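You operate a simulated robot arm through the tools that you are given. There is no shell and no other tool. Be economical: measure what you need, move in short steps, check, and stop when the job is done.

You run a simulated robot arm. Do the job below in one go: nothing can be reset, and whatever is moved stays where it is left.

TASK
Put two of the black valve coils from the top of the plywood bench on the shelf under the plywood table. Fetch the white liner and set it on the shelf of the burner bench. Take the brass union and put it on the top of the hatch shelf. Put the diffuser plate with the smallest size on its label from the top of the burner bench on the red tray. Put the black gland nut on the lower shelf of the wall rack. Put the 100 MBAR gauge from the top of the plywood table on the shelf under the plywood table and the 60 MBAR gauge on the white chart card. Put the teal band adapter on the top of the hatch shelf. Fetch the red marker and set it on top of the voltage proving unit. Put the 5 BAR brass end cap from the top of the plywood bench on the purple parts tray and the 10 BAR brass end cap on the blue bench tray. Do these in any order. Set down upright: black valve coil, teal band adapter, red marker.

It is judged by the outcome, as a careful person would: the job done as asked, and still so three seconds after it is handed in. It fails if anything else is knocked over, pushed out of place, dropped, spilled or broken. Lids that push on must go on centred and level and be pressed home; caps that screw on are set level and turned clockwise until they are tight.

THE ROBOT
A 7-joint arm with a two-finger parallel gripper on a trunk, on a base that drives. Base frame: it is fixed to the floor where the robot stands at the start and does not move with it; the origin is under the middle of the robot, x ahead of it, y to its left, z up; the surface under the hand at the start is at about z = 0.86. Units: m, rad, N and s.
With the tool pointing down near the work surface it reaches from about 0.1 to 0.6 m from the robot's upright axis, wherever it stands. Its first joint turns from -2.897 to 2.897 rad. Places, roughly: black gland nut (5x4x3 cm) [-2.4, 0.3, 0.9]; black valve coil [0.5, 0.25, 1]; blue bench tray (20x15x3 cm) [-0.1, 0.3, 0.9]; brass end cap [-0.25, 0.25, 1]; brass union (6x5x12 cm) [-2.4, 3.8, 0.9]; chart card [-2.25, 0.5, 0.75]; diffuser plate [-2, 3.5, 0.75]; gauge [-2.25, 0.25, 1]; lower shelf of the wall rack [-3.8, 3.8, 1]; purple parts tray (20x15x3 cm) [0.1, 0.3, 0.9]; red marker [-1, 0.25, 0.75]; red tray [-1.75, 4, 0.75]; shelf of the burner bench [-2.3, 3.7, 0.3]; shelf under the plywood table [-2.4, 0.3, 0.2]; teal band adapter [-2.5, 0, 1]; top of the hatch shelf (76x24 cm) [-0.62, 3.82, 0.46]; voltage proving unit [2.75, 0, 0.25]; white liner (7x7x6 cm) [-3.5, 3.7, 1.1]. Payload 1.57 kg.
The tool frame sits at the grasp point between the pads (the TCP): z along the fingers, y along the line on which they close. The tips reach 0.03 m beyond it. Largest opening 0.08 m; finger width 0.017, thickness 0.012; the body of the gripper, 0.04 by 0.082 m, starts 0.08 m behind the TCP.
Orientation is told as [roll, pitch, yaw] about the base's x, y, z axes, in that order, counted from this pose: with the fingers straight down and closing along the base's y, the tool's x points along the base's -x, its y along +y and its z along -z.

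THE INTERFACE
- The arm moves only by the tool apply_moves. Its argument "increments" is a list of rows, each a list of 7 numbers: the shift along the base's x, y, z in m, then the turn, a rotation vector about the base's x, y, z in rad, then the opening, from 0 (shut) to 1 (fully open). In form: [[tx, ty, tz, wx, wy, wz, fingers], ...]. A call has 1 to 8 rows; each row shifts and turns the commanded pose from where the row before left it. A row lasts 0.2 s, in which the tool goes at most 0.05 m and 0.15 rad; a call with a longer step from one row to the next is refused whole, and so is a gripper value outside its range. A pose out of reach is approached as far as the arm can. The call stops where the force on the tool passes 40 N (or 10 N more than at its start, if that is more) or the arm is blocked; 0.2 s more then pass. The fingers move at their own pace (about 0.072 m/s each) and stop on an object; they squeeze with about 32 N. The grip force told is the motor's: it shows also when the fingers shut on nothing. Time passes only in rows, and 0.2 s behind the last, so rows that do not move let the fingers close. The reply holds the time, the measured pose of the TCP, the force on the tool along the base axes, the opening and the grip force, in the units named above and with some noise, with the torque about the TCP (base axes, N m) and any sound that the robot's microphone picked up.
- Cameras (640 x 400 px; columns grow to the right, rows downward): "scene" is now at [0.1876, 0.0582, 1.518]; the picture's right is [0.96, -0.27, 0.00], its down [-0.24, -0.87, -0.42] and it looks along [0.11, 0.41, -0.91] (base axes); focal length 261 px, centre (320, 200). "wrist" rides on the gripper at [0.072, -0.007, -0.122] in the tool frame; the picture's right is [0.09, 1.00, 0.00], its down [-0.84, 0.08, -0.54] and it looks along [-0.54, 0.05, 0.84] (tool axes); focal length 238 px, centre (320, 200). There is no depth. A picture from a camera that has moved, and an enlarged one, comes with that camera's place and axes in the base frame and with its lens.
- grab_frame(camera): a new picture of that camera. It takes no simulated time.
- lift_body(by): slides the trunk up (or, below 0, down) by that many m; the arm and the scene camera ride with it, the base frame stays. It gives what a move gives, with no picture.
- drive_base(legs): drives the robot by 1 to 6 legs, each [ahead, left, turn to the left] in m, m and rad, along the robot's own axes; the way and the turn of a leg run together, so that a leg with both is an arc; at most 1.5 m and 3.142 rad a leg. The arm and the cameras ride along, it lands a little off, and it stops where it bumps. It gives what a move gives.
- head_to(pan, tilt): turns the head with the scene camera to pan (to the left, within 1.501 rad either way) and tilt (down, from -0.506 to 1.204), counted from straight ahead of the robot. It gives what a move gives.
- enlarge(camera, box): a new picture of the part [left, top, right, bottom] of that camera's present view, enlarged. It takes no simulated time.
- sign_off(): hands the job in; it is judged then, once.

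Work in short steps. Places have to be worked out from the pictures, the camera data and where the tool is seen: move nearer, look again, correct. Check each grasp and each placing, and mend what went wrong. You have 567 turns and 360 pictures in all, those below and enlarged ones among them. Open the gripper and draw the arm clear of the work before you hand the job in, unless the task says otherwise; then end with one line.

The tools are called after "Request:" by a JSON object that holds its "fn" and its "kwargs". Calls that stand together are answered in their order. apply_moves: Moves the arm, as the interface text tells. Its arguments: {"type":"object","properties":{"increments":{"type":"array","items":{"type":"array","items":{"type":"number"}}}},"required":["increments"]} The other tools are called the same way: lift_body (by) slides the trunk up or down; drive_base (legs) drives the base; head_to (pan, tilt) turns the head that bears the scene camera; grab_frame (camera) takes a picture; enlarge (camera, box) takes an enlarged picture of a part of a camera's view; sign_off () hands the job in.

At the start:

```text
t: 0.0
ee_pos: [0.1621, 0.3313, 1.1809]
ee_rot: [-0.001, -0.001, 0.0]
contact_force: [0.1, 0.1, 0.2]
torque: [-0.02, -0.02, -0.02]
grip_width: 0.0799
grip_force: 0.0
trunk travel left (down, up): [-0.775, 0.215]
robot x, y, heading: [-0.0031, 0.0011, 0.005]
head pan, tilt: [1.299, 1.133]
```

scene: 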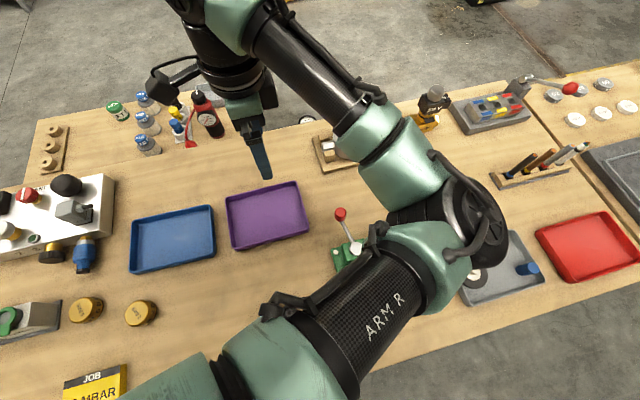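
wrist: 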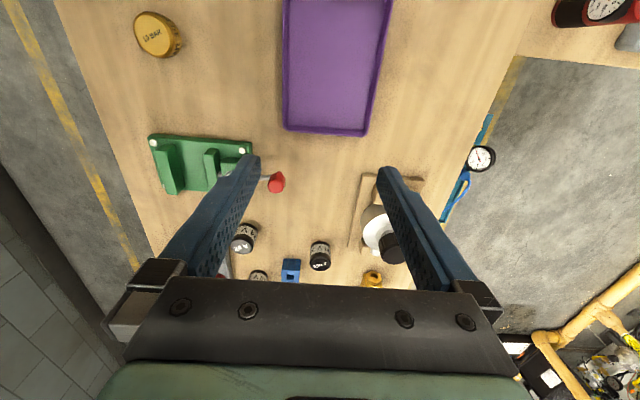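

The scene shows brass caps on the bench left of the arm; I need to read the labels, so I take enlargements.

Request:
{"fn": "enlarge", "kwargs": {"camera": "scene", "box": [0, 260, 200, 400]}}

Request:
{"fn": "enlarge", "kwargs": {"camera": "wrist", "box": [100, 0, 340, 150]}}

Request:
{"fn": "enlarge", "kwargs": {"camera": "wrist", "box": [140, 120, 460, 320]}}

```text
2.86 times, centred on (100, 330) of scene
camera zoom: at [0.1876, 0.0582, 1.518], right [0.96, -0.27, 0.0], down [-0.24, -0.87, -0.42], along [0.11, 0.41, -0.91], focal length 746 px, centre (949, -171)
```

zoom: 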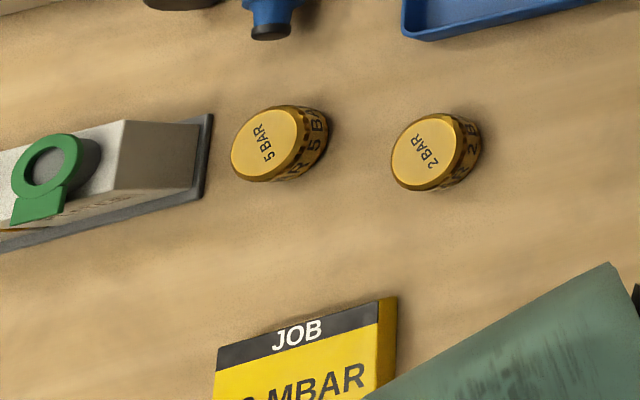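

```text
2.67 times, centred on (220, 75) of wrist
camera zoom: at [0.0917, 0.3246, 1.3021], right [-0.09, 1.0, 0.0], down [0.84, 0.08, 0.54], along [0.54, 0.05, -0.84], focal length 636 px, centre (587, 533)
```

zoom: 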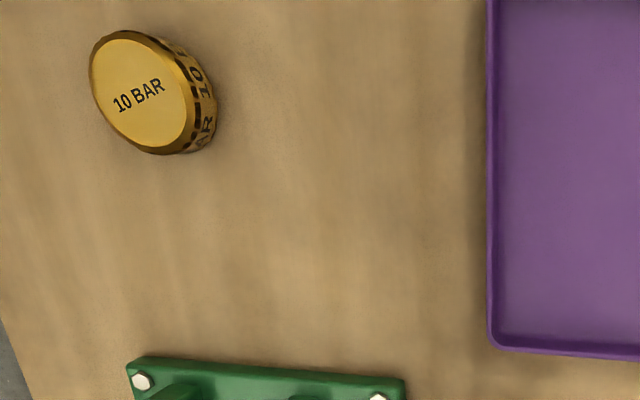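

```text
2.00 times, centred on (300, 220) of wrist
camera zoom: at [0.0917, 0.3246, 1.3021], right [-0.09, 1.0, 0.0], down [0.84, 0.08, 0.54], along [0.54, 0.05, -0.84], focal length 477 px, centre (360, 160)
```

zoom: 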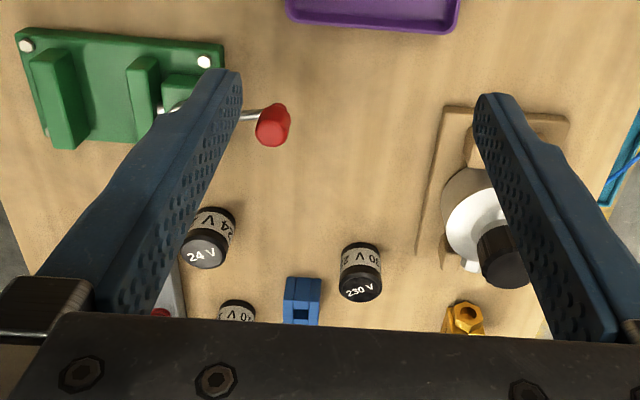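

Labels read: 5 BAR at about (-0.31,0.23), 10 BAR at about (0.10,0.09). I look about with the head to understand how the robot stands to the bench.

Request:
{"fn": "head_to", "kwargs": {"pan": 0.0, "tilt": 0.6}}

Request:
{"fn": "grab_frame", "kwargs": {"camera": "scene"}}

Request:
{"fn": "head_to", "kwargs": {"pan": -1.4, "tilt": 0.6}}

Request:
{"fn": "grab_frame", "kwargs": {"camera": "scene"}}

Request:
{"fn": "head_to", "kwargs": {"pan": 1.5, "tilt": 0.5}}

Request:
{"fn": "grab_frame", "kwargs": {"camera": "scene"}}

```text
t: 1.5
ee_pos: [0.1631, 0.3316, 1.1821]
ee_rot: [0.001, 0.0, -0.001]
contact_force: [0.3, 0.9, -0.5]
torque: [-0.01, -0.01, 0.01]
grip_width: 0.0799
grip_force: 0.1
trunk travel left (down, up): [-0.775, 0.215]
robot x, y, heading: [0.0016, -0.0028, -0.002]
head pan, tilt: [0.0, 0.6]
```

```text
354 pictures are left
camera scene: at [0.2597, -0.0003, 1.5587], right [0.0, -1.0, 0.0], down [-0.57, 0.0, -0.82], along [0.82, 0.0, -0.57], focal length 261 px, centre (320, 200)
```

scene: 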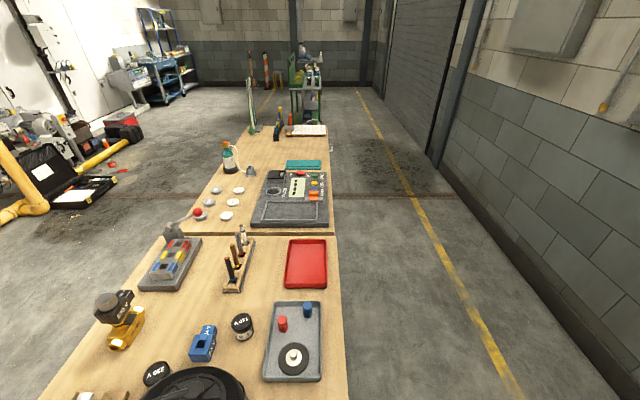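

```text
t: 3.0
ee_pos: [0.1614, 0.3317, 1.1817]
ee_rot: [-0.001, 0.001, 0.001]
contact_force: [-0.4, 0.2, 0.0]
torque: [0.0, 0.01, -0.01]
grip_width: 0.0799
grip_force: 0.0
trunk travel left (down, up): [-0.775, 0.215]
robot x, y, heading: [-0.003, -0.0007, -0.001]
head pan, tilt: [-1.4, 0.6]
```

```text
353 pictures are left
camera scene: at [0.1864, -0.0875, 1.5587], right [-0.99, -0.17, 0.0], down [-0.1, 0.56, -0.83], along [0.14, -0.81, -0.56], focal length 261 px, centre (320, 200)
```

scene: 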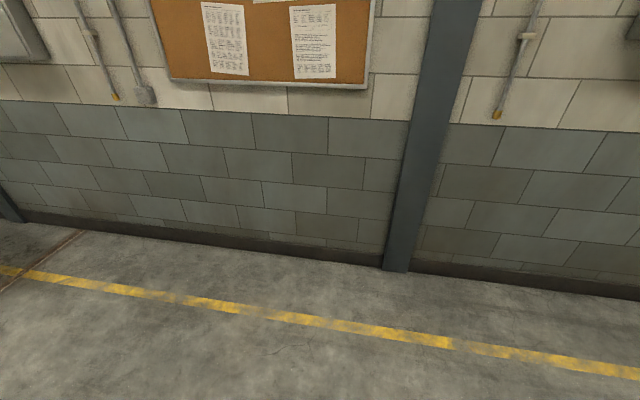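

```text
t: 5.5
ee_pos: [0.162, 0.3332, 1.1826]
ee_rot: [0.0, 0.0, 0.001]
contact_force: [0.5, 0.1, 0.3]
torque: [-0.01, -0.02, 0.02]
grip_width: 0.0797
grip_force: 0.2
trunk travel left (down, up): [-0.775, 0.215]
robot x, y, heading: [0.0013, -0.0027, 0.001]
head pan, tilt: [1.499, 0.499]
```

```text
352 pictures are left
camera scene: at [0.1779, 0.0903, 1.5678], right [1.0, -0.07, 0.0], down [-0.03, -0.48, -0.88], along [0.06, 0.88, -0.48], focal length 261 px, centre (320, 200)
```

scene: 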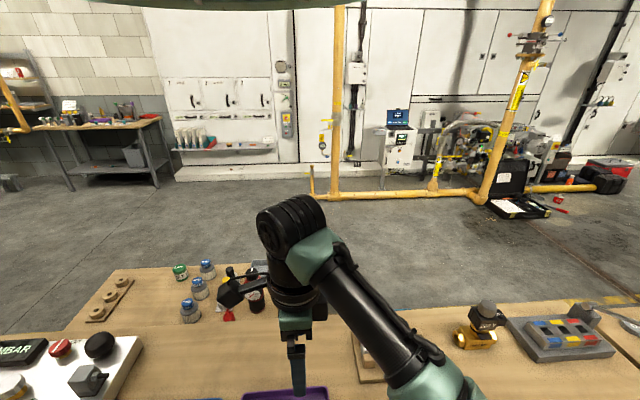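

I need to see the bench's near edge around my base; looking steeply down.

Request:
{"fn": "head_to", "kwargs": {"pan": -1.5, "tilt": 1.2}}

Request:
{"fn": "grab_frame", "kwargs": {"camera": "scene"}}

Request:
{"fn": "head_to", "kwargs": {"pan": 1.5, "tilt": 1.2}}

Request:
{"fn": "grab_frame", "kwargs": {"camera": "scene"}}

```text
t: 8.1
ee_pos: [0.1621, 0.3308, 1.1815]
ee_rot: [-0.002, 0.0, -0.001]
contact_force: [0.6, -0.4, 0.3]
torque: [0.0, 0.02, -0.02]
grip_width: 0.08
grip_force: 0.0
trunk travel left (down, up): [-0.775, 0.215]
robot x, y, heading: [0.0014, 0.0039, -0.001]
head pan, tilt: [-1.499, 1.201]
```

```text
351 pictures are left
camera scene: at [0.1753, -0.0562, 1.5141], right [-1.0, -0.07, 0.0], down [-0.07, 0.93, -0.36], along [0.03, -0.36, -0.93], focal length 261 px, centre (320, 200)
```

scene: 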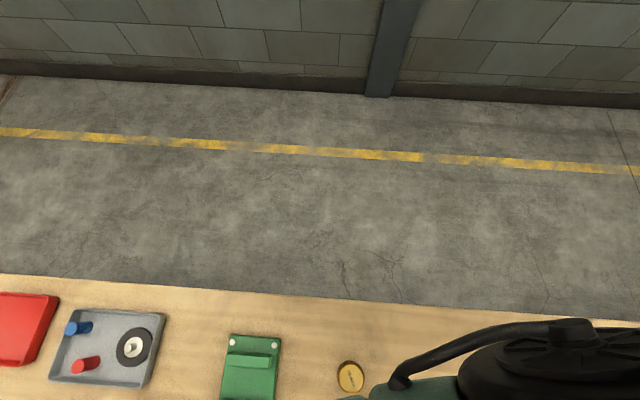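

```text
t: 10.7
ee_pos: [0.1623, 0.3315, 1.1814]
ee_rot: [0.001, 0.0, -0.002]
contact_force: [0.6, 0.0, -0.2]
torque: [-0.01, 0.0, 0.0]
grip_width: 0.0802
grip_force: 0.1
trunk travel left (down, up): [-0.775, 0.215]
robot x, y, heading: [-0.0021, -0.0004, -0.001]
head pan, tilt: [1.499, 1.201]
```

```text
350 pictures are left
camera scene: at [0.1753, 0.0554, 1.5141], right [1.0, -0.07, 0.0], down [-0.07, -0.93, -0.36], along [0.03, 0.36, -0.93], focal length 261 px, centre (320, 200)
```

scene: 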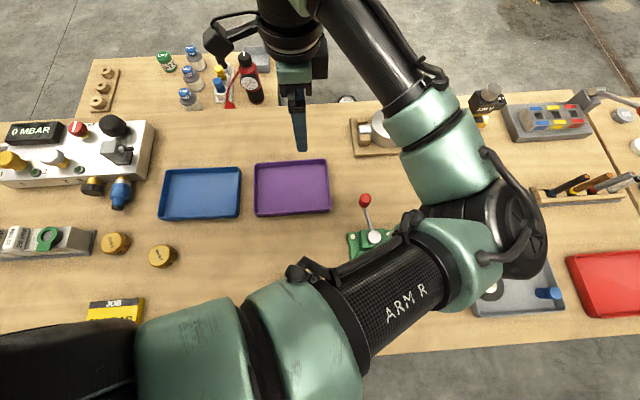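

The bench's front edge is at y≈-0.06 and the 10 BAR cap at about (0.10,0.085). I move the tool high above it for a wrist view.

Request:
{"fn": "apply_moves", "kwargs": {"increments": [[-0.0078, -0.031, -0.01, 0, 0, 0, 1], [-0.0078, -0.031, -0.01, 0, 0, 0, 1], [-0.0078, -0.031, -0.01, 0, 0, 0, 1], [-0.0078, -0.031, -0.01, 0, 0, 0, 1], [-0.0078, -0.031, -0.01, 0, 0, 0, 1], [-0.0078, -0.031, -0.01, 0, 0, 0, 1], [-0.0078, -0.031, -0.01, 0, 0, 0, 1], [-0.0078, -0.031, -0.01, 0, 0, 0, 1]]}}

Request:
{"fn": "grab_frame", "kwargs": {"camera": "wrist"}}

Request:
{"fn": "grab_frame", "kwargs": {"camera": "scene"}}

```text
t: 12.5
ee_pos: [0.1405, 0.1837, 1.0631]
ee_rot: [0.0, 0.001, 0.001]
contact_force: [0.0, 0.3, -0.1]
torque: [0.03, -0.04, 0.01]
grip_width: 0.08
grip_force: 0.2
out of reach, approached as far as the arm can: row 4, 5, 6, 7, 8
trunk travel left (down, up): [-0.775, 0.215]
robot x, y, heading: [-0.0015, -0.0005, -0.003]
head pan, tilt: [1.499, 1.201]
```

```text
349 pictures are left
camera wrist: at [0.0695, 0.1759, 1.1835], right [-0.09, 1.0, 0.0], down [0.84, 0.08, 0.54], along [0.54, 0.05, -0.84], focal length 238 px, centre (320, 200)
```

wrist: 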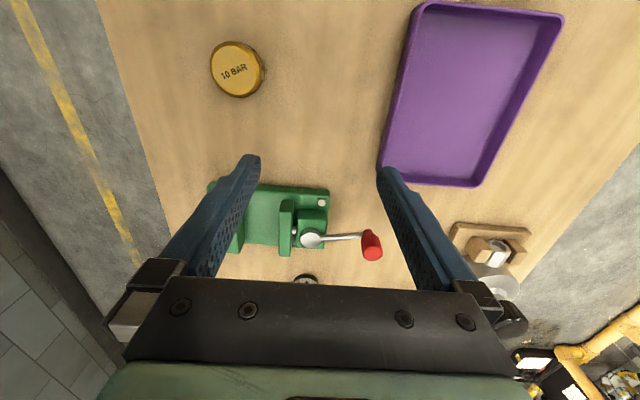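

```text
348 pictures are left
camera scene: at [0.1753, 0.0549, 1.5141], right [1.0, -0.07, 0.0], down [-0.07, -0.93, -0.36], along [0.03, 0.36, -0.93], focal length 261 px, centre (320, 200)
```

scene: 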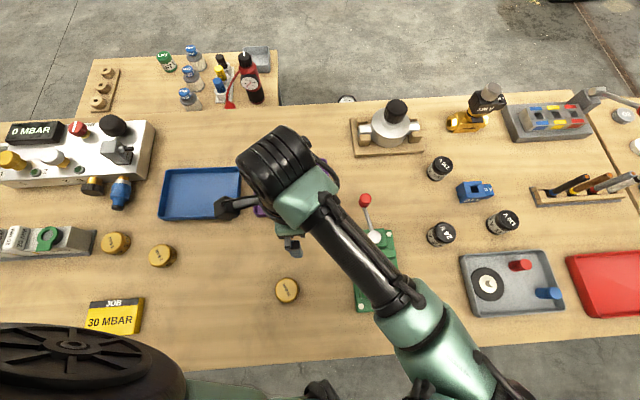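

The cap is too near the upright axis; I raise the hand and back the base 0.2 m away from the bench (to the right).

Request:
{"fn": "apply_moves", "kwargs": {"increments": [[0, 0.02, 0.04, 0, 0, 0, 1], [0, 0.02, 0.04, 0, 0, 0, 1], [0, 0.02, 0.04, 0, 0, 0, 1]]}}

Request:
{"fn": "drive_base", "kwargs": {"legs": [[0, -0.2, 0]]}}

Request:
{"fn": "grab_frame", "kwargs": {"camera": "wrist"}}

Request:
{"fn": "grab_frame", "kwargs": {"camera": "scene"}}

```text
t: 13.3
ee_pos: [0.1375, 0.2446, 1.1866]
ee_rot: [-0.001, 0.0, 0.0]
contact_force: [-0.7, 0.9, 0.8]
torque: [-0.01, 0.01, -0.02]
grip_width: 0.0798
grip_force: 0.1
trunk travel left (down, up): [-0.775, 0.215]
robot x, y, heading: [-0.0005, -0.0008, 0.0]
head pan, tilt: [1.499, 1.201]
```

```text
t: 14.9
ee_pos: [0.1376, 0.0468, 1.1865]
ee_rot: [0.0, 0.0, -0.002]
contact_force: [-1.2, -0.4, 0.2]
torque: [0.02, -0.02, 0.02]
grip_width: 0.0797
grip_force: 0.1
trunk travel left (down, up): [-0.775, 0.215]
robot x, y, heading: [0.001, -0.1956, -0.005]
head pan, tilt: [1.499, 1.201]
```

```text
347 pictures are left
camera wrist: at [0.0673, 0.0401, 1.3063], right [-0.09, 1.0, 0.0], down [0.84, 0.08, 0.54], along [0.54, 0.05, -0.84], focal length 238 px, centre (320, 200)
```

wrist: 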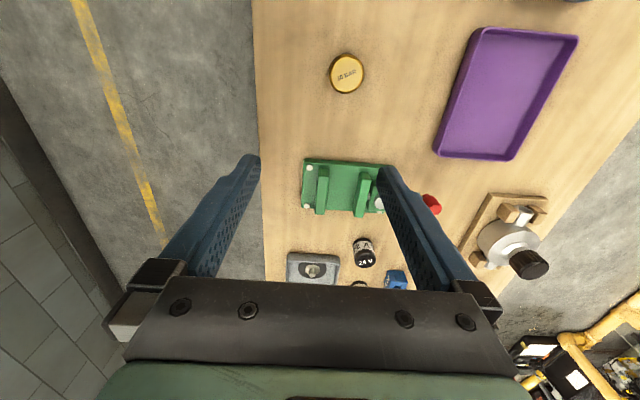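

```text
346 pictures are left
camera scene: at [0.1752, -0.1409, 1.5141], right [1.0, -0.07, 0.0], down [-0.07, -0.93, -0.36], along [0.03, 0.36, -0.93], focal length 261 px, centre (320, 200)
```

scene: 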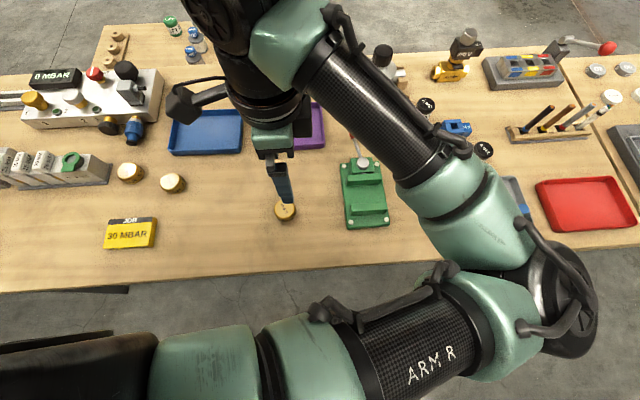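

The cap is confirmed at (0.099,0.085). I move over it and down to z≈1.0.

Request:
{"fn": "apply_moves", "kwargs": {"increments": [[-0.013, 0.013, -0.02, 0, 0, 0, 1], [-0.013, 0.013, -0.03, 0, 0, 0, 1], [-0.0126, 0.012, -0.035, 0, 0, 0, 1], [0, 0, -0.045, 0, 0, 0, 1], [0, 0, -0.045, 0, 0, 0, 1]]}}

Request:
{"fn": "grab_frame", "kwargs": {"camera": "wrist"}}

```text
t: 16.1
ee_pos: [0.0971, 0.0866, 1.0074]
ee_rot: [-0.001, 0.0, -0.002]
contact_force: [1.1, 0.1, 0.4]
torque: [0.02, -0.01, 0.04]
grip_width: 0.0799
grip_force: 0.1
trunk travel left (down, up): [-0.775, 0.215]
robot x, y, heading: [0.0027, -0.1963, -0.0]
head pan, tilt: [1.499, 1.201]
```

```text
345 pictures are left
camera wrist: at [0.0262, 0.0778, 1.1293], right [-0.09, 1.0, 0.0], down [0.84, 0.08, 0.54], along [0.54, 0.05, -0.84], focal length 238 px, centre (320, 200)
```

wrist: 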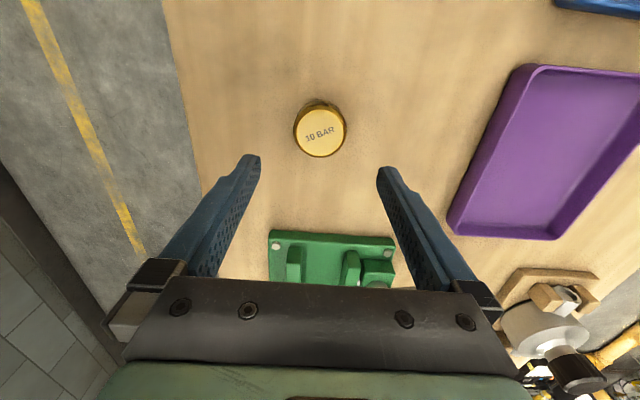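

Cap centred under the fingers, diameter about 5 cm. I descend to z≈0.898 and close.

Request:
{"fn": "apply_moves", "kwargs": {"increments": [[0.001, -0.001, -0.04, 0, 0, 0, 1], [0, 0, -0.04, 0, 0, 0, 1], [0, 0, -0.03, 0, 0, 0, 1], [0, 0, 0, 0, 0, 0, 0], [0, 0, 0, 0, 0, 0, 0], [0, 0, 0, 0, 0, 0, 0]]}}

Request:
{"fn": "grab_frame", "kwargs": {"camera": "wrist"}}

```text
t: 17.5
ee_pos: [0.0991, 0.0826, 0.9009]
ee_rot: [-0.001, 0.002, -0.001]
contact_force: [0.2, 0.4, -0.3]
torque: [0.04, -0.01, 0.0]
grip_width: 0.0526
grip_force: 32.0
trunk travel left (down, up): [-0.775, 0.215]
robot x, y, heading: [0.0005, -0.1963, -0.003]
head pan, tilt: [1.499, 1.201]
```

```text
344 pictures are left
camera wrist: at [0.0296, 0.0749, 1.0208], right [-0.09, 1.0, 0.0], down [0.84, 0.08, 0.54], along [0.54, 0.05, -0.84], focal length 238 px, centre (320, 200)
```

wrist: 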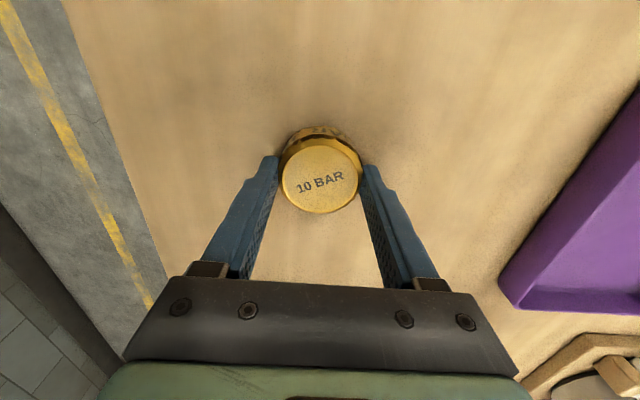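

Gripped (width 0.053). Lift and carry toward the blue tray.

Request:
{"fn": "apply_moves", "kwargs": {"increments": [[0, 0, 0.045, 0, 0, 0, 0], [0, 0, 0.045, 0, 0, 0, 0]]}}

Request:
{"fn": "apply_moves", "kwargs": {"increments": [[-0.029, 0.034, 0.005, 0, 0, 0, 0], [-0.029, 0.034, 0.005, 0, 0, 0, 0], [-0.029, 0.034, 0, 0, 0, 0, 0], [-0.029, 0.034, 0, 0, 0, 0, 0], [-0.029, 0.034, 0, 0, 0, 0, 0], [-0.029, 0.034, 0, 0, 0, 0, 0], [-0.029, 0.034, 0, 0, 0, 0, 0]]}}

Request:
{"fn": "grab_frame", "kwargs": {"camera": "wrist"}}

Request:
{"fn": "grab_frame", "kwargs": {"camera": "scene"}}

```text
t: 18.1
ee_pos: [0.0997, 0.0854, 0.9888]
ee_rot: [-0.003, -0.001, -0.005]
contact_force: [-0.5, 0.0, -0.8]
torque: [0.02, -0.03, 0.01]
grip_width: 0.053
grip_force: 31.6
trunk travel left (down, up): [-0.775, 0.215]
robot x, y, heading: [0.0005, -0.1948, -0.008]
head pan, tilt: [1.499, 1.201]
```

```text
t: 19.7
ee_pos: [-0.1049, 0.322, 0.9976]
ee_rot: [0.0, 0.0, -0.003]
contact_force: [0.0, 0.2, -0.7]
torque: [-0.04, 0.01, 0.0]
grip_width: 0.0529
grip_force: 31.5
trunk travel left (down, up): [-0.775, 0.215]
robot x, y, heading: [0.0001, -0.197, 0.0]
head pan, tilt: [1.499, 1.201]
```

```text
343 pictures are left
camera wrist: at [-0.1757, 0.313, 1.1195], right [-0.09, 1.0, 0.0], down [0.84, 0.08, 0.54], along [0.54, 0.05, -0.84], focal length 238 px, centre (320, 200)
```

wrist: 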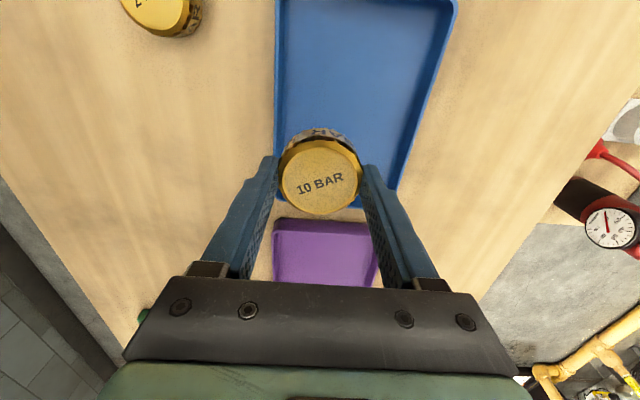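

```text
342 pictures are left
camera scene: at [0.1741, -0.14, 1.5142], right [1.0, -0.07, 0.0], down [-0.07, -0.93, -0.36], along [0.03, 0.36, -0.93], focal length 261 px, centre (320, 200)
```

scene: 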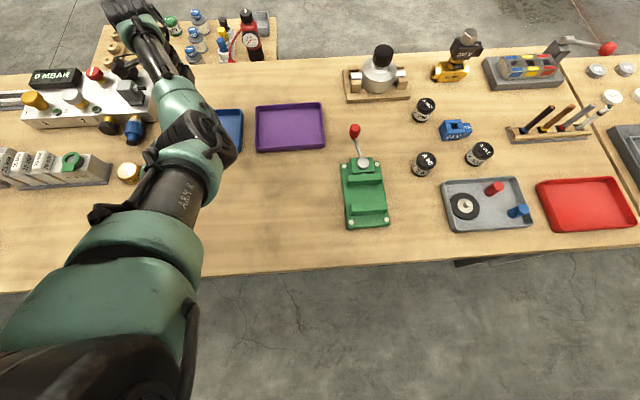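

The tray spans about x -0.23..-0.035, y 0.28..0.415. I centre over it and lower until near the floor, watching contact.

Request:
{"fn": "apply_moves", "kwargs": {"increments": [[-0.025, 0.023, -0.01, 0, 0, 0, 0], [0, 0, -0.04, 0, 0, 0, 0], [0, 0, -0.03, 0, 0, 0, 0], [0, 0, -0.009, 0, 0, 0, 0], [0, 0, 0, 0, 0, 0, 0.85], [0, 0, 0, 0, 0, 0, 0.85]]}}

Request:
{"fn": "grab_frame", "kwargs": {"camera": "wrist"}}

```text
t: 21.1
ee_pos: [-0.1235, 0.3243, 0.9282]
ee_rot: [-0.001, 0.0, 0.0]
contact_force: [-0.1, -1.0, 0.3]
torque: [0.01, -0.02, 0.01]
grip_width: 0.068
grip_force: 0.1
out of reach, approached as far as the arm can: row 2, 3, 4
trunk travel left (down, up): [-0.775, 0.215]
robot x, y, heading: [0.0002, -0.1939, -0.003]
head pan, tilt: [1.499, 1.201]
```

```text
341 pictures are left
camera wrist: at [-0.1944, 0.3163, 1.0501], right [-0.09, 1.0, 0.0], down [0.84, 0.08, 0.54], along [0.54, 0.05, -0.84], focal length 238 px, centre (320, 200)
```

wrist: 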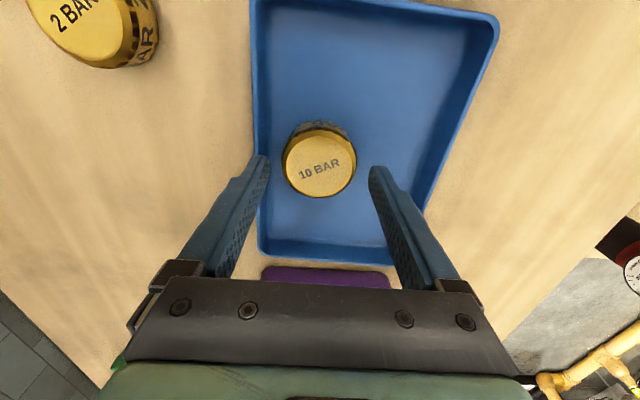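

The cap landed upright in the tray, though from a small drop because of reach; I'll keep the base closer from now on. Raise, then drive to get both the 5 BAR cap and purple tray within reach.

Request:
{"fn": "apply_moves", "kwargs": {"increments": [[0, 0, 0.04, 0, 0, 0, 0.85], [0, -0.01, 0.05, 0, 0, 0, 1], [0, -0.02, 0.04, 0, 0, 0, 1], [0, -0.02, 0.04, 0, 0, 0, 1]]}}

Request:
{"fn": "drive_base", "kwargs": {"legs": [[-0.1, 0.09, 0]]}}

Request:
{"fn": "grab_frame", "kwargs": {"camera": "wrist"}}

Request:
{"fn": "grab_frame", "kwargs": {"camera": "scene"}}

```text
refused: row 2 steps farther than a row can; nothing moved
```

```text
t: 22.4
ee_pos: [-0.2219, 0.4155, 0.9299]
ee_rot: [0.0, 0.001, -0.005]
contact_force: [-0.7, 0.8, 0.1]
torque: [-0.02, 0.02, -0.02]
grip_width: 0.0681
grip_force: 0.0
trunk travel left (down, up): [-0.775, 0.215]
robot x, y, heading: [-0.1029, -0.1045, 0.001]
head pan, tilt: [1.499, 1.201]
```

```text
340 pictures are left
camera wrist: at [-0.2935, 0.4074, 1.0501], right [-0.09, 1.0, 0.0], down [0.84, 0.08, 0.54], along [0.54, 0.05, -0.84], focal length 238 px, centre (320, 200)
```

wrist: 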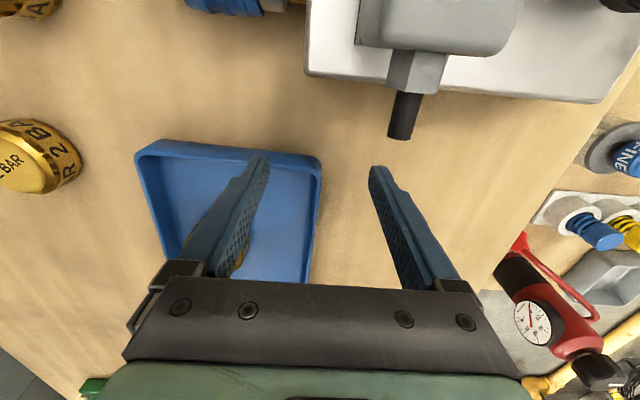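

```text
339 pictures are left
camera scene: at [0.0758, -0.0495, 1.5141], right [1.0, -0.07, 0.0], down [-0.07, -0.93, -0.36], along [0.03, 0.36, -0.93], focal length 261 px, centre (320, 200)
```

scene: 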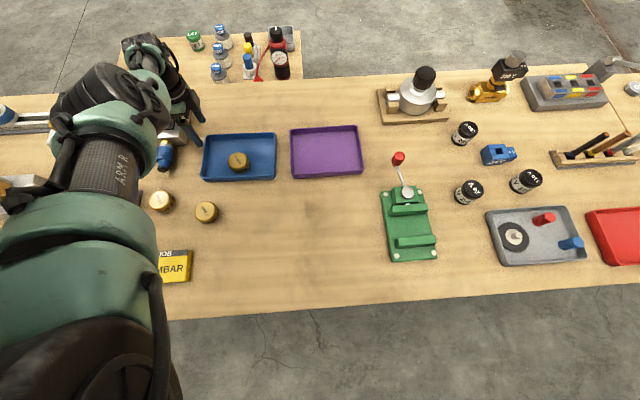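

My raise was refused and the base drove with the hand low, but the tray and cap are unmoved (tray still at (-0.124,0.349)). I now raise straight up.

Request:
{"fn": "apply_moves", "kwargs": {"increments": [[0, 0, 0.045, 0, 0, 0, 0.85], [0, 0, 0.045, 0, 0, 0, 1], [0, 0, 0.045, 0, 0, 0, 1], [0, 0, 0.045, 0, 0, 0, 1]]}}

Request:
{"fn": "grab_frame", "kwargs": {"camera": "wrist"}}

```text
t: 23.4
ee_pos: [-0.2378, 0.4566, 1.0973]
ee_rot: [-0.001, 0.0, -0.003]
contact_force: [0.1, 0.3, 0.3]
torque: [0.0, -0.01, -0.04]
grip_width: 0.0801
grip_force: 0.0
out of reach, approached as far as the arm can: row 1, 2, 3, 4
trunk travel left (down, up): [-0.775, 0.215]
robot x, y, heading: [-0.0996, -0.1011, -0.003]
head pan, tilt: [1.499, 1.201]
```

```text
338 pictures are left
camera wrist: at [-0.3085, 0.4498, 1.218], right [-0.09, 1.0, 0.0], down [0.84, 0.08, 0.54], along [0.54, 0.05, -0.84], focal length 238 px, centre (320, 200)
```

wrist: 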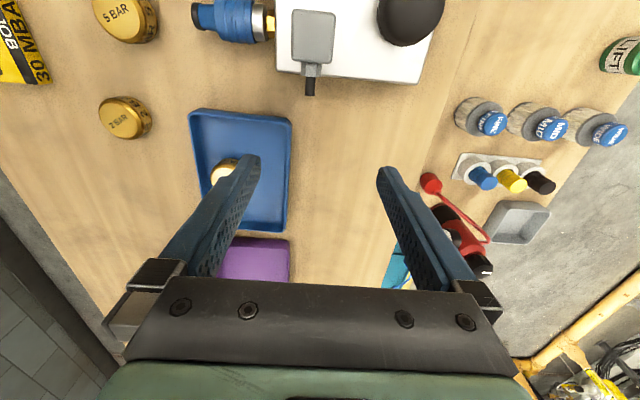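

Now move over the 5 BAR cap (≈(-0.31,0.225)).

Request:
{"fn": "apply_moves", "kwargs": {"increments": [[-0.014, -0.045, 0, 0, 0, 0, 1], [-0.014, -0.045, 0, 0, 0, 0, 1], [-0.014, -0.045, 0, 0, 0, 0, 1], [-0.014, -0.045, -0.01, 0, 0, 0, 1], [-0.014, -0.035, -0.03, 0, 0, 0, 1]]}}

Request:
{"fn": "grab_frame", "kwargs": {"camera": "wrist"}}

```text
t: 24.6
ee_pos: [-0.3728, 0.3721, 1.0289]
ee_rot: [-0.002, -0.001, -0.002]
contact_force: [-0.2, 0.0, 0.6]
torque: [0.05, -0.03, 0.06]
grip_width: 0.0801
grip_force: 0.2
out of reach, approached as far as the arm can: row 1, 2, 3, 4, 5
trunk travel left (down, up): [-0.775, 0.215]
robot x, y, heading: [-0.1011, -0.1072, -0.003]
head pan, tilt: [1.499, 1.201]
```

```text
337 pictures are left
camera wrist: at [-0.4446, 0.3658, 1.1502], right [-0.09, 1.0, 0.0], down [0.84, 0.08, 0.54], along [0.54, 0.05, -0.84], focal length 238 px, centre (320, 200)
```

wrist: 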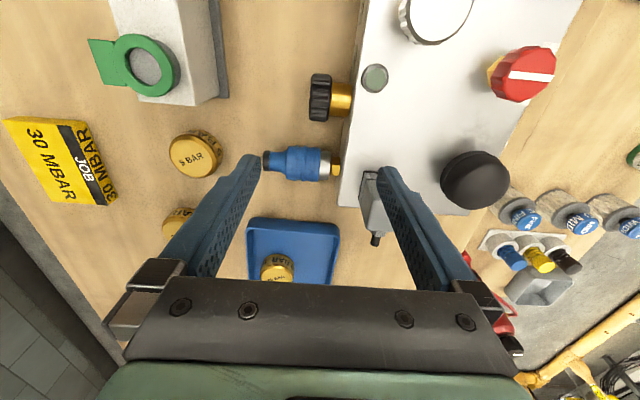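

The arm is stuck on a joint limit because the tool's yaw is fixed while the arm points backward-left. I turn the tool with the arm (yaw +0.6) and raise a little.

Request:
{"fn": "apply_moves", "kwargs": {"increments": [[0, 0, 0.02, 0, 0, 0.15, 1], [0, 0, 0.02, 0, 0, 0.15, 1], [0, 0, 0, 0, 0, 0.15, 1], [0, 0, 0, 0, 0, 0.15, 1], [0, 0, 0, 0, 0, 0, 1]]}}

Request:
{"fn": "grab_frame", "kwargs": {"camera": "wrist"}}

```text
t: 25.8
ee_pos: [-0.3799, 0.3796, 1.0724]
ee_rot: [-0.002, 0.0, 0.599]
contact_force: [1.4, 0.5, -0.1]
torque: [0.01, -0.01, 0.02]
grip_width: 0.0799
grip_force: 0.1
out of reach, approached as far as the arm can: row 1, 2
trunk travel left (down, up): [-0.775, 0.215]
robot x, y, heading: [-0.0992, -0.105, -0.007]
head pan, tilt: [1.499, 1.201]
```

```text
336 pictures are left
camera wrist: at [-0.435, 0.3324, 1.1926], right [-0.64, 0.77, 0.0], down [0.65, 0.54, 0.54], along [0.42, 0.34, -0.84], focal length 238 px, centre (320, 200)
```

wrist: 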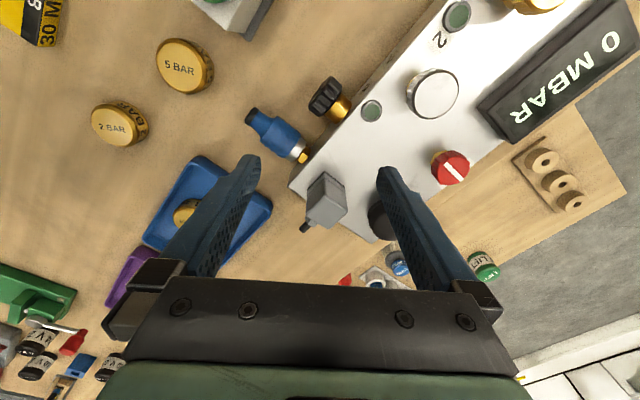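

Now reachable and the command follows. Move above the 5 BAR cap.

Request:
{"fn": "apply_moves", "kwargs": {"increments": [[0.015, -0.038, -0.01, 0, 0, 0, 1], [0.015, -0.039, -0.015, 0, 0, 0, 1], [0.015, -0.039, -0.02, 0, 0, 0, 1], [0.015, -0.039, -0.02, 0, 0, 0, 1]]}}

Request:
{"fn": "grab_frame", "kwargs": {"camera": "wrist"}}

```text
t: 26.8
ee_pos: [-0.3966, 0.3322, 0.9735]
ee_rot: [-0.003, 0.0, 0.598]
contact_force: [0.9, -0.6, 0.5]
torque: [-0.02, -0.01, -0.02]
grip_width: 0.0802
grip_force: 0.1
out of reach, approached as far as the arm can: row 1, 2, 3, 4
trunk travel left (down, up): [-0.775, 0.215]
robot x, y, heading: [-0.1019, -0.1051, -0.001]
head pan, tilt: [1.499, 1.201]
```

```text
335 pictures are left
camera wrist: at [-0.4524, 0.2866, 1.0937], right [-0.64, 0.77, 0.0], down [0.65, 0.54, 0.54], along [0.42, 0.34, -0.84], focal length 238 px, centre (320, 200)
```

wrist: 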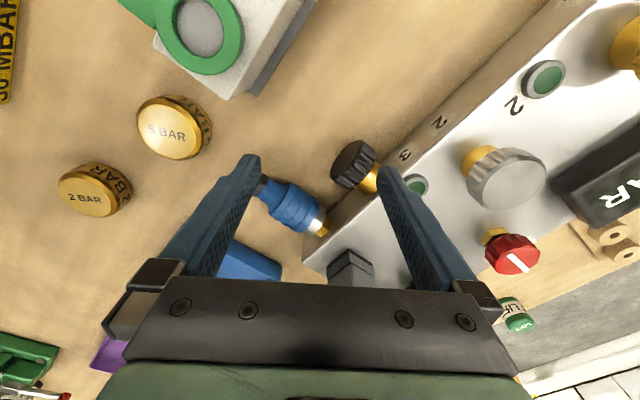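

Still limited in this stance. I raise the hand well clear and then turn the base to face the bench, which should suit the arm better.

Request:
{"fn": "apply_moves", "kwargs": {"increments": [[0, 0, 0.045, 0, 0, 0, 1], [0, 0, 0.045, 0, 0, 0, 1], [0, 0, 0.045, 0, 0, 0, 1], [0, 0, 0.045, 0, 0, 0, 1], [0, 0, 0.045, 0, 0, 0, 1]]}}

Request:
{"fn": "lift_body", "kwargs": {"by": 0.15}}

Request:
{"fn": "grab_frame", "kwargs": {"camera": "scene"}}

```text
t: 28.0
ee_pos: [-0.4215, 0.3599, 1.1955]
ee_rot: [-0.003, 0.001, 0.597]
contact_force: [0.4, -0.3, -0.2]
torque: [0.01, 0.0, 0.03]
grip_width: 0.0803
grip_force: 0.1
out of reach, approached as far as the arm can: row 1, 2, 3, 4
trunk travel left (down, up): [-0.775, 0.215]
robot x, y, heading: [-0.0984, -0.1077, -0.0]
head pan, tilt: [1.499, 1.201]
```

```text
t: 29.8
ee_pos: [-0.4205, 0.3594, 1.3443]
ee_rot: [-0.002, 0.001, 0.599]
contact_force: [0.1, 0.6, 1.0]
torque: [-0.01, 0.01, 0.0]
grip_width: 0.0798
grip_force: 0.0
trunk travel left (down, up): [-0.925, 0.065]
robot x, y, heading: [-0.1019, -0.1021, -0.004]
head pan, tilt: [1.499, 1.201]
```

```text
334 pictures are left
camera scene: at [0.0759, -0.0496, 1.664], right [1.0, -0.07, 0.0], down [-0.07, -0.93, -0.36], along [0.03, 0.36, -0.93], focal length 261 px, centre (320, 200)
```

scene: 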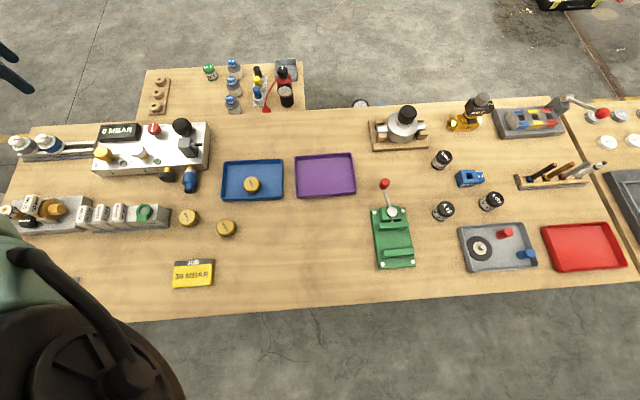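

Now back off 0.25 m and turn left to face the bench.

Request:
{"fn": "drive_base", "kwargs": {"legs": [[0, -0.25, 0], [0, 0, 0.8]]}}

Request:
{"fn": "head_to", "kwargs": {"pan": 0.75, "tilt": 0.9}}

Request:
{"fn": "grab_frame", "kwargs": {"camera": "scene"}}

```text
t: 33.7
ee_pos: [-0.6556, -0.2605, 1.3453]
ee_rot: [-0.002, 0.0, 1.39]
contact_force: [0.3, 0.0, -0.4]
torque: [0.01, 0.02, 0.02]
grip_width: 0.0799
grip_force: 0.1
trunk travel left (down, up): [-0.925, 0.065]
robot x, y, heading: [-0.1021, -0.3605, 0.795]
head pan, tilt: [1.499, 1.201]
```

```text
t: 34.8
ee_pos: [-0.6565, -0.2614, 1.3447]
ee_rot: [0.0, -0.002, 1.391]
contact_force: [0.5, -1.2, -0.4]
torque: [0.01, 0.03, 0.01]
grip_width: 0.0801
grip_force: 0.0
trunk travel left (down, up): [-0.925, 0.065]
robot x, y, heading: [-0.1019, -0.3614, 0.791]
head pan, tilt: [0.75, 0.901]
```

```text
333 pictures are left
camera scene: at [0.0226, -0.162, 1.6839], right [1.0, -0.03, 0.0], down [-0.02, -0.78, -0.62], along [0.02, 0.62, -0.78], focal length 261 px, centre (320, 200)
```

scene: 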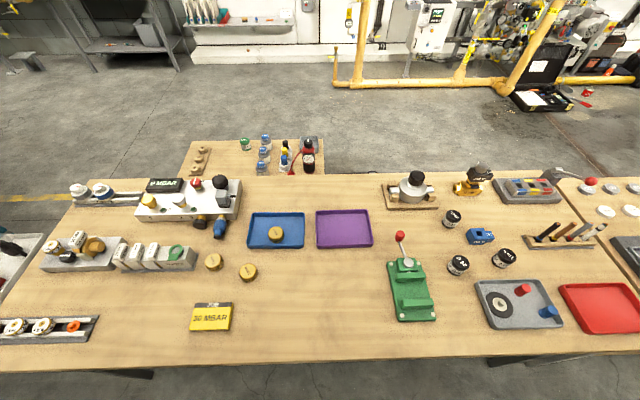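

Good overview. I sweep the arm round toward the front, turning the tool with it.

Request:
{"fn": "apply_moves", "kwargs": {"increments": [[0.018, 0.044, 0, 0, 0, -0.1, 1], [0.018, 0.044, 0, 0, 0, -0.1, 1], [0.018, 0.044, 0, 0, 0, -0.1, 1], [0.018, 0.044, 0, 0, 0, -0.1, 1], [0.02, 0.044, 0, 0, 0, -0.1, 1], [0.025, 0.04, 0, 0, 0, -0.1, 1], [0.03, 0.035, 0, 0, 0, -0.1, 1], [0.03, 0.035, 0, 0, 0, -0.1, 1]]}}

Request:
{"fn": "grab_frame", "kwargs": {"camera": "scene"}}

```text
t: 36.6
ee_pos: [-0.5095, 0.0803, 1.3445]
ee_rot: [-0.003, -0.002, 0.59]
contact_force: [0.0, -0.7, -0.2]
torque: [-0.02, 0.0, 0.04]
grip_width: 0.0803
grip_force: 0.1
out of reach, approached as far as the arm can: row 1, 2, 3, 7, 8
trunk travel left (down, up): [-0.925, 0.065]
robot x, y, heading: [-0.1046, -0.3561, 0.799]
head pan, tilt: [0.75, 0.901]
```

```text
332 pictures are left
camera scene: at [0.0236, -0.1611, 1.6837], right [1.0, -0.03, 0.0], down [-0.02, -0.78, -0.62], along [0.02, 0.62, -0.78], focal length 261 px, centre (320, 200)
```

scene: 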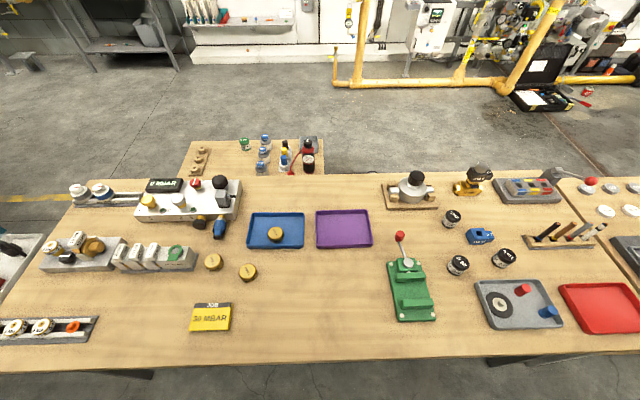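

Continue bringing the hand to about (-0.25,0.1).

Request:
{"fn": "apply_moves", "kwargs": {"increments": [[0.045, 0.0, 0, 0, 0, -0.1, 1], [0.045, 0.0, 0, 0, 0, -0.1, 1], [0.045, 0.0, 0, 0, 0, -0.1, 1], [0.045, 0.0, 0, 0, 0, -0.1, 1], [0.045, 0.0, 0, 0, 0, -0.1, 1], [0.045, 0.0, 0, 0, 0, 0, 1], [0.045, 0.0, 0, 0, 0, 0, 1]]}}

Request:
{"fn": "drive_base", "kwargs": {"legs": [[0, 0, 0.77]]}}

Request:
{"fn": "head_to", "kwargs": {"pan": 0.0, "tilt": 0.9}}

Request:
{"fn": "grab_frame", "kwargs": {"camera": "scene"}}

```text
t: 38.2
ee_pos: [-0.3123, 0.2272, 1.3665]
ee_rot: [-0.003, 0.001, 0.092]
contact_force: [-0.3, -0.7, -0.1]
torque: [-0.02, 0.03, -0.04]
grip_width: 0.0798
grip_force: 0.0
out of reach, approached as far as the arm can: row 1, 2, 3, 4, 5, 6, 7
trunk travel left (down, up): [-0.925, 0.065]
robot x, y, heading: [-0.0992, -0.3588, 0.79]
head pan, tilt: [0.75, 0.901]
```

```text
t: 40.6
ee_pos: [-0.6545, -0.0743, 1.3657]
ee_rot: [-0.002, 0.001, 0.839]
contact_force: [0.5, -0.2, -0.2]
torque: [0.03, -0.01, 0.01]
grip_width: 0.0799
grip_force: 0.0
trunk travel left (down, up): [-0.925, 0.065]
robot x, y, heading: [-0.1028, -0.357, 1.537]
head pan, tilt: [0.75, 0.901]
```

```text
t: 41.7
ee_pos: [-0.6536, -0.074, 1.3671]
ee_rot: [-0.001, -0.001, 0.838]
contact_force: [0.0, -0.4, 0.3]
torque: [0.0, 0.01, 0.01]
grip_width: 0.0799
grip_force: 0.0
trunk travel left (down, up): [-0.925, 0.065]
robot x, y, heading: [-0.1023, -0.3567, 1.539]
head pan, tilt: [0.0, 0.901]
```

```text
331 pictures are left
camera scene: at [-0.0913, -0.113, 1.6839], right [1.0, -0.03, 0.0], down [-0.02, -0.78, -0.62], along [0.02, 0.62, -0.78], focal length 261 px, centre (320, 200)
```

scene: 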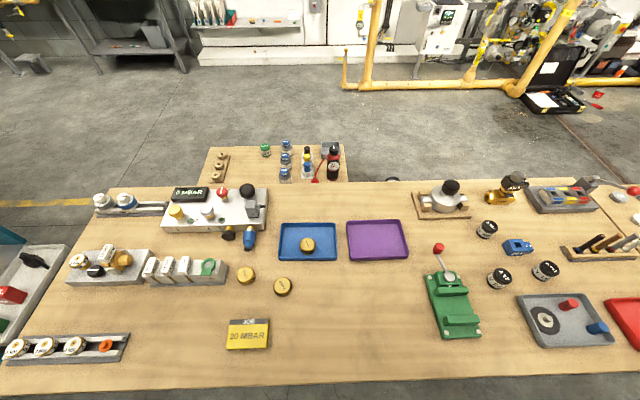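

The arm seems stretched out; I test a plain inward move toward the axis.

Request:
{"fn": "apply_moves", "kwargs": {"increments": [[0.04, -0.02, 0, 0, 0, 0, 1], [0.04, -0.02, 0, 0, 0, 0, 1], [0.04, -0.02, 0, 0, 0, 0, 1]]}}

Request:
{"fn": "head_to", "kwargs": {"pan": 0.9, "tilt": 0.7}}

Request:
{"fn": "grab_frame", "kwargs": {"camera": "scene"}}

```text
t: 42.5
ee_pos: [-0.6532, -0.0742, 1.366]
ee_rot: [0.0, 0.0, 0.838]
contact_force: [0.4, -0.6, -0.2]
torque: [0.01, 0.02, 0.02]
grip_width: 0.0799
grip_force: 0.1
out of reach, approached as far as the arm can: row 1, 2, 3
trunk travel left (down, up): [-0.925, 0.065]
robot x, y, heading: [-0.1001, -0.3589, 1.538]
head pan, tilt: [0.0, 0.901]
```

```text
t: 43.7
ee_pos: [-0.6534, -0.0752, 1.3661]
ee_rot: [-0.002, 0.0, 0.838]
contact_force: [-1.3, -1.0, -0.5]
torque: [0.0, 0.02, -0.02]
grip_width: 0.08
grip_force: 0.1
trunk travel left (down, up): [-0.925, 0.065]
robot x, y, heading: [-0.1031, -0.359, 1.538]
head pan, tilt: [0.901, 0.7]
```

```text
330 pictures are left
camera scene: at [-0.1583, -0.1335, 1.7], right [0.65, 0.76, 0.0], down [0.49, -0.42, -0.76], along [-0.58, 0.49, -0.64], focal length 261 px, centre (320, 200)
```

scene: 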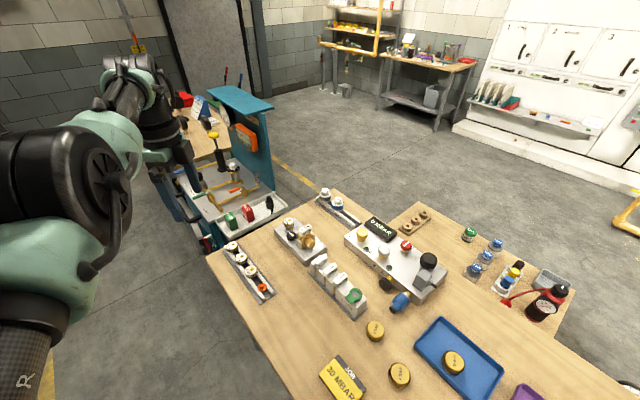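

No motion at all, so some joint is at its limit. I unwind the tool yaw toward the starting relation (+0.7) and see.

Request:
{"fn": "apply_moves", "kwargs": {"increments": [[0, 0, 0, 0, 0, 0.14, 1], [0, 0, 0, 0, 0, 0.14, 1], [0, 0, 0, 0, 0, 0.14, 1], [0, 0, 0, 0, 0, 0.14, 1], [0, 0, 0, 0, 0, 0.14, 1], [0.02, -0.01, 0, 0, 0, 0, 1], [0.02, -0.01, 0, 0, 0, 0, 1]]}}

```text
t: 45.3
ee_pos: [-0.6116, -0.091, 1.3706]
ee_rot: [0.0, 0.002, 1.536]
contact_force: [-0.1, 0.3, -0.3]
torque: [0.0, -0.01, 0.01]
grip_width: 0.0798
grip_force: 0.0
trunk travel left (down, up): [-0.925, 0.065]
robot x, y, heading: [-0.0978, -0.3563, 1.542]
head pan, tilt: [0.901, 0.7]
```

That freed it: the tool yaw should follow the arm's azimuth (yaw ≈ azimuth). Sweep to the front with yaw growing to ≈1.8.

Request:
{"fn": "apply_moves", "kwargs": {"increments": [[0.042, 0.025, 0, 0, 0, 0.07, 1], [0.042, 0.025, 0, 0, 0, 0.07, 1], [0.042, 0.025, 0, 0, 0, 0.07, 1], [0.042, 0.025, 0, 0, 0, 0.07, 1], [0.042, 0.025, 0, 0, 0, 0, 1], [0.042, 0.025, 0, 0, 0, 0, 1], [0.042, 0.025, 0, 0, 0, 0, 1]]}}

Request:
{"fn": "head_to", "kwargs": {"pan": 0.2, "tilt": 0.9}}

Request:
{"fn": "grab_frame", "kwargs": {"camera": "scene"}}

```text
t: 46.9
ee_pos: [-0.3218, 0.0854, 1.3659]
ee_rot: [-0.001, 0.001, 1.821]
contact_force: [-0.2, 0.4, 0.1]
torque: [-0.03, 0.03, 0.02]
grip_width: 0.08
grip_force: 0.2
trunk travel left (down, up): [-0.925, 0.065]
robot x, y, heading: [-0.102, -0.3599, 1.543]
head pan, tilt: [0.901, 0.7]
```

```text
t: 47.9
ee_pos: [-0.3224, 0.0854, 1.3663]
ee_rot: [-0.001, 0.001, 1.82]
contact_force: [0.7, -0.6, 0.3]
torque: [-0.03, -0.01, -0.01]
grip_width: 0.0798
grip_force: 0.1
trunk travel left (down, up): [-0.925, 0.065]
robot x, y, heading: [-0.0996, -0.36, 1.541]
head pan, tilt: [0.201, 0.901]
```

```text
329 pictures are left
camera scene: at [-0.1061, -0.1139, 1.6839], right [0.99, 0.17, 0.0], down [0.13, -0.77, -0.62], along [-0.1, 0.61, -0.78], focal length 261 px, centre (320, 200)
```

scene: 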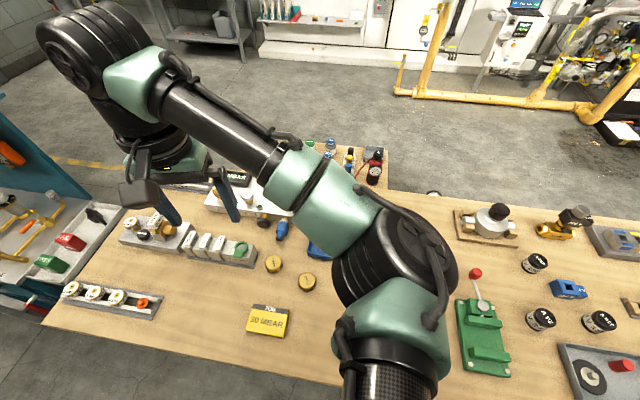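

Works well now. Drive ahead 0.2 m, lower trunk back 0.15, then look with the wrist.

Request:
{"fn": "drive_base", "kwargs": {"legs": [[0.2, 0, 0]]}}

Request:
{"fn": "lift_body", "kwargs": {"by": -0.15}}

Request:
{"fn": "grab_frame", "kwargs": {"camera": "wrist"}}

```text
t: 49.5
ee_pos: [-0.3167, 0.2813, 1.367]
ee_rot: [-0.003, -0.002, 1.819]
contact_force: [-0.5, -0.1, -0.8]
torque: [0.01, 0.0, 0.02]
grip_width: 0.0801
grip_force: 0.0
trunk travel left (down, up): [-0.925, 0.065]
robot x, y, heading: [-0.0982, -0.1634, 1.535]
head pan, tilt: [0.201, 0.901]
```

```text
t: 51.3
ee_pos: [-0.3148, 0.2817, 1.2165]
ee_rot: [0.0, -0.002, 1.819]
contact_force: [0.3, 0.3, 0.2]
torque: [0.05, 0.01, 0.03]
grip_width: 0.0803
grip_force: 0.2
trunk travel left (down, up): [-0.775, 0.215]
robot x, y, heading: [-0.0948, -0.1603, 1.532]
head pan, tilt: [0.201, 0.901]
```

```text
328 pictures are left
camera wrist: at [-0.292, 0.2127, 1.3371], right [-0.94, -0.33, 0.0], down [-0.28, 0.79, 0.54], along [-0.18, 0.51, -0.84], focal length 238 px, centre (320, 200)
```

wrist: 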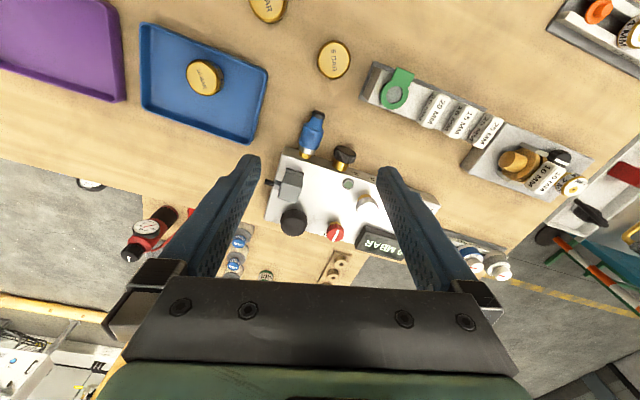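

The 5 BAR cap is at (-0.317,0.222). Move above, down to z≈1.0.

Request:
{"fn": "apply_moves", "kwargs": {"increments": [[0, -0.03, -0.03, 0, 0, 0, 1], [-0.002, -0.03, -0.035, 0, 0, 0, 1], [0, 0, -0.05, 0, 0, 0, 1], [0, 0, -0.05, 0, 0, 0, 1], [0, 0, -0.045, 0, 0, 0, 1]]}}

Request:
{"fn": "grab_frame", "kwargs": {"camera": "wrist"}}

```text
t: 52.5
ee_pos: [-0.3183, 0.2205, 1.0063]
ee_rot: [-0.003, 0.0, 1.821]
contact_force: [-0.6, -0.1, -0.4]
torque: [0.02, 0.01, 0.0]
grip_width: 0.0802
grip_force: 0.1
trunk travel left (down, up): [-0.775, 0.215]
robot x, y, heading: [-0.0916, -0.1574, 1.54]
head pan, tilt: [0.201, 0.901]
```

```text
327 pictures are left
camera wrist: at [-0.2937, 0.1517, 1.1278], right [-0.94, -0.33, 0.0], down [-0.28, 0.79, 0.54], along [-0.18, 0.51, -0.84], focal length 238 px, centre (320, 200)
```

wrist: 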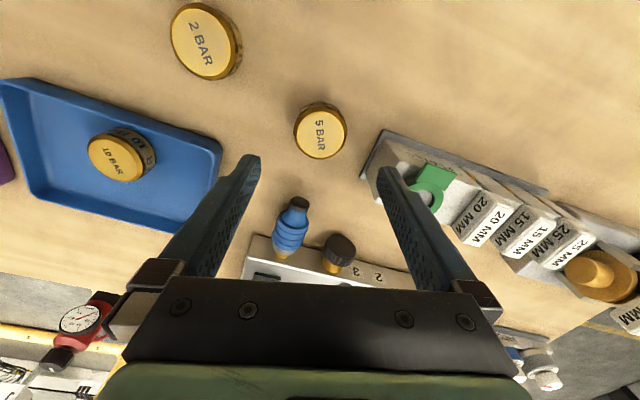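

Centred. I narrow the opening to 0.068 to keep clear of the gauge block on the right, descend, and grip.

Request:
{"fn": "apply_moves", "kwargs": {"increments": [[0.001, -0.001, -0.03, 0, 0, 0, 0.86], [0, 0, -0.04, 0, 0, 0, 0.86], [0, 0, -0.036, 0, 0, 0, 0.86], [0, 0, 0, 0, 0, 0, 0], [0, 0, 0, 0, 0, 0, 0], [0, 0, 0, 0, 0, 0, 0]]}}

```text
t: 53.9
ee_pos: [-0.3189, 0.2214, 0.9014]
ee_rot: [-0.002, -0.001, 1.817]
contact_force: [-0.1, 1.0, -0.1]
torque: [0.04, 0.0, 0.01]
grip_width: 0.0523
grip_force: 32.0
trunk travel left (down, up): [-0.775, 0.215]
robot x, y, heading: [-0.0965, -0.1609, 1.537]
head pan, tilt: [0.201, 0.901]
```

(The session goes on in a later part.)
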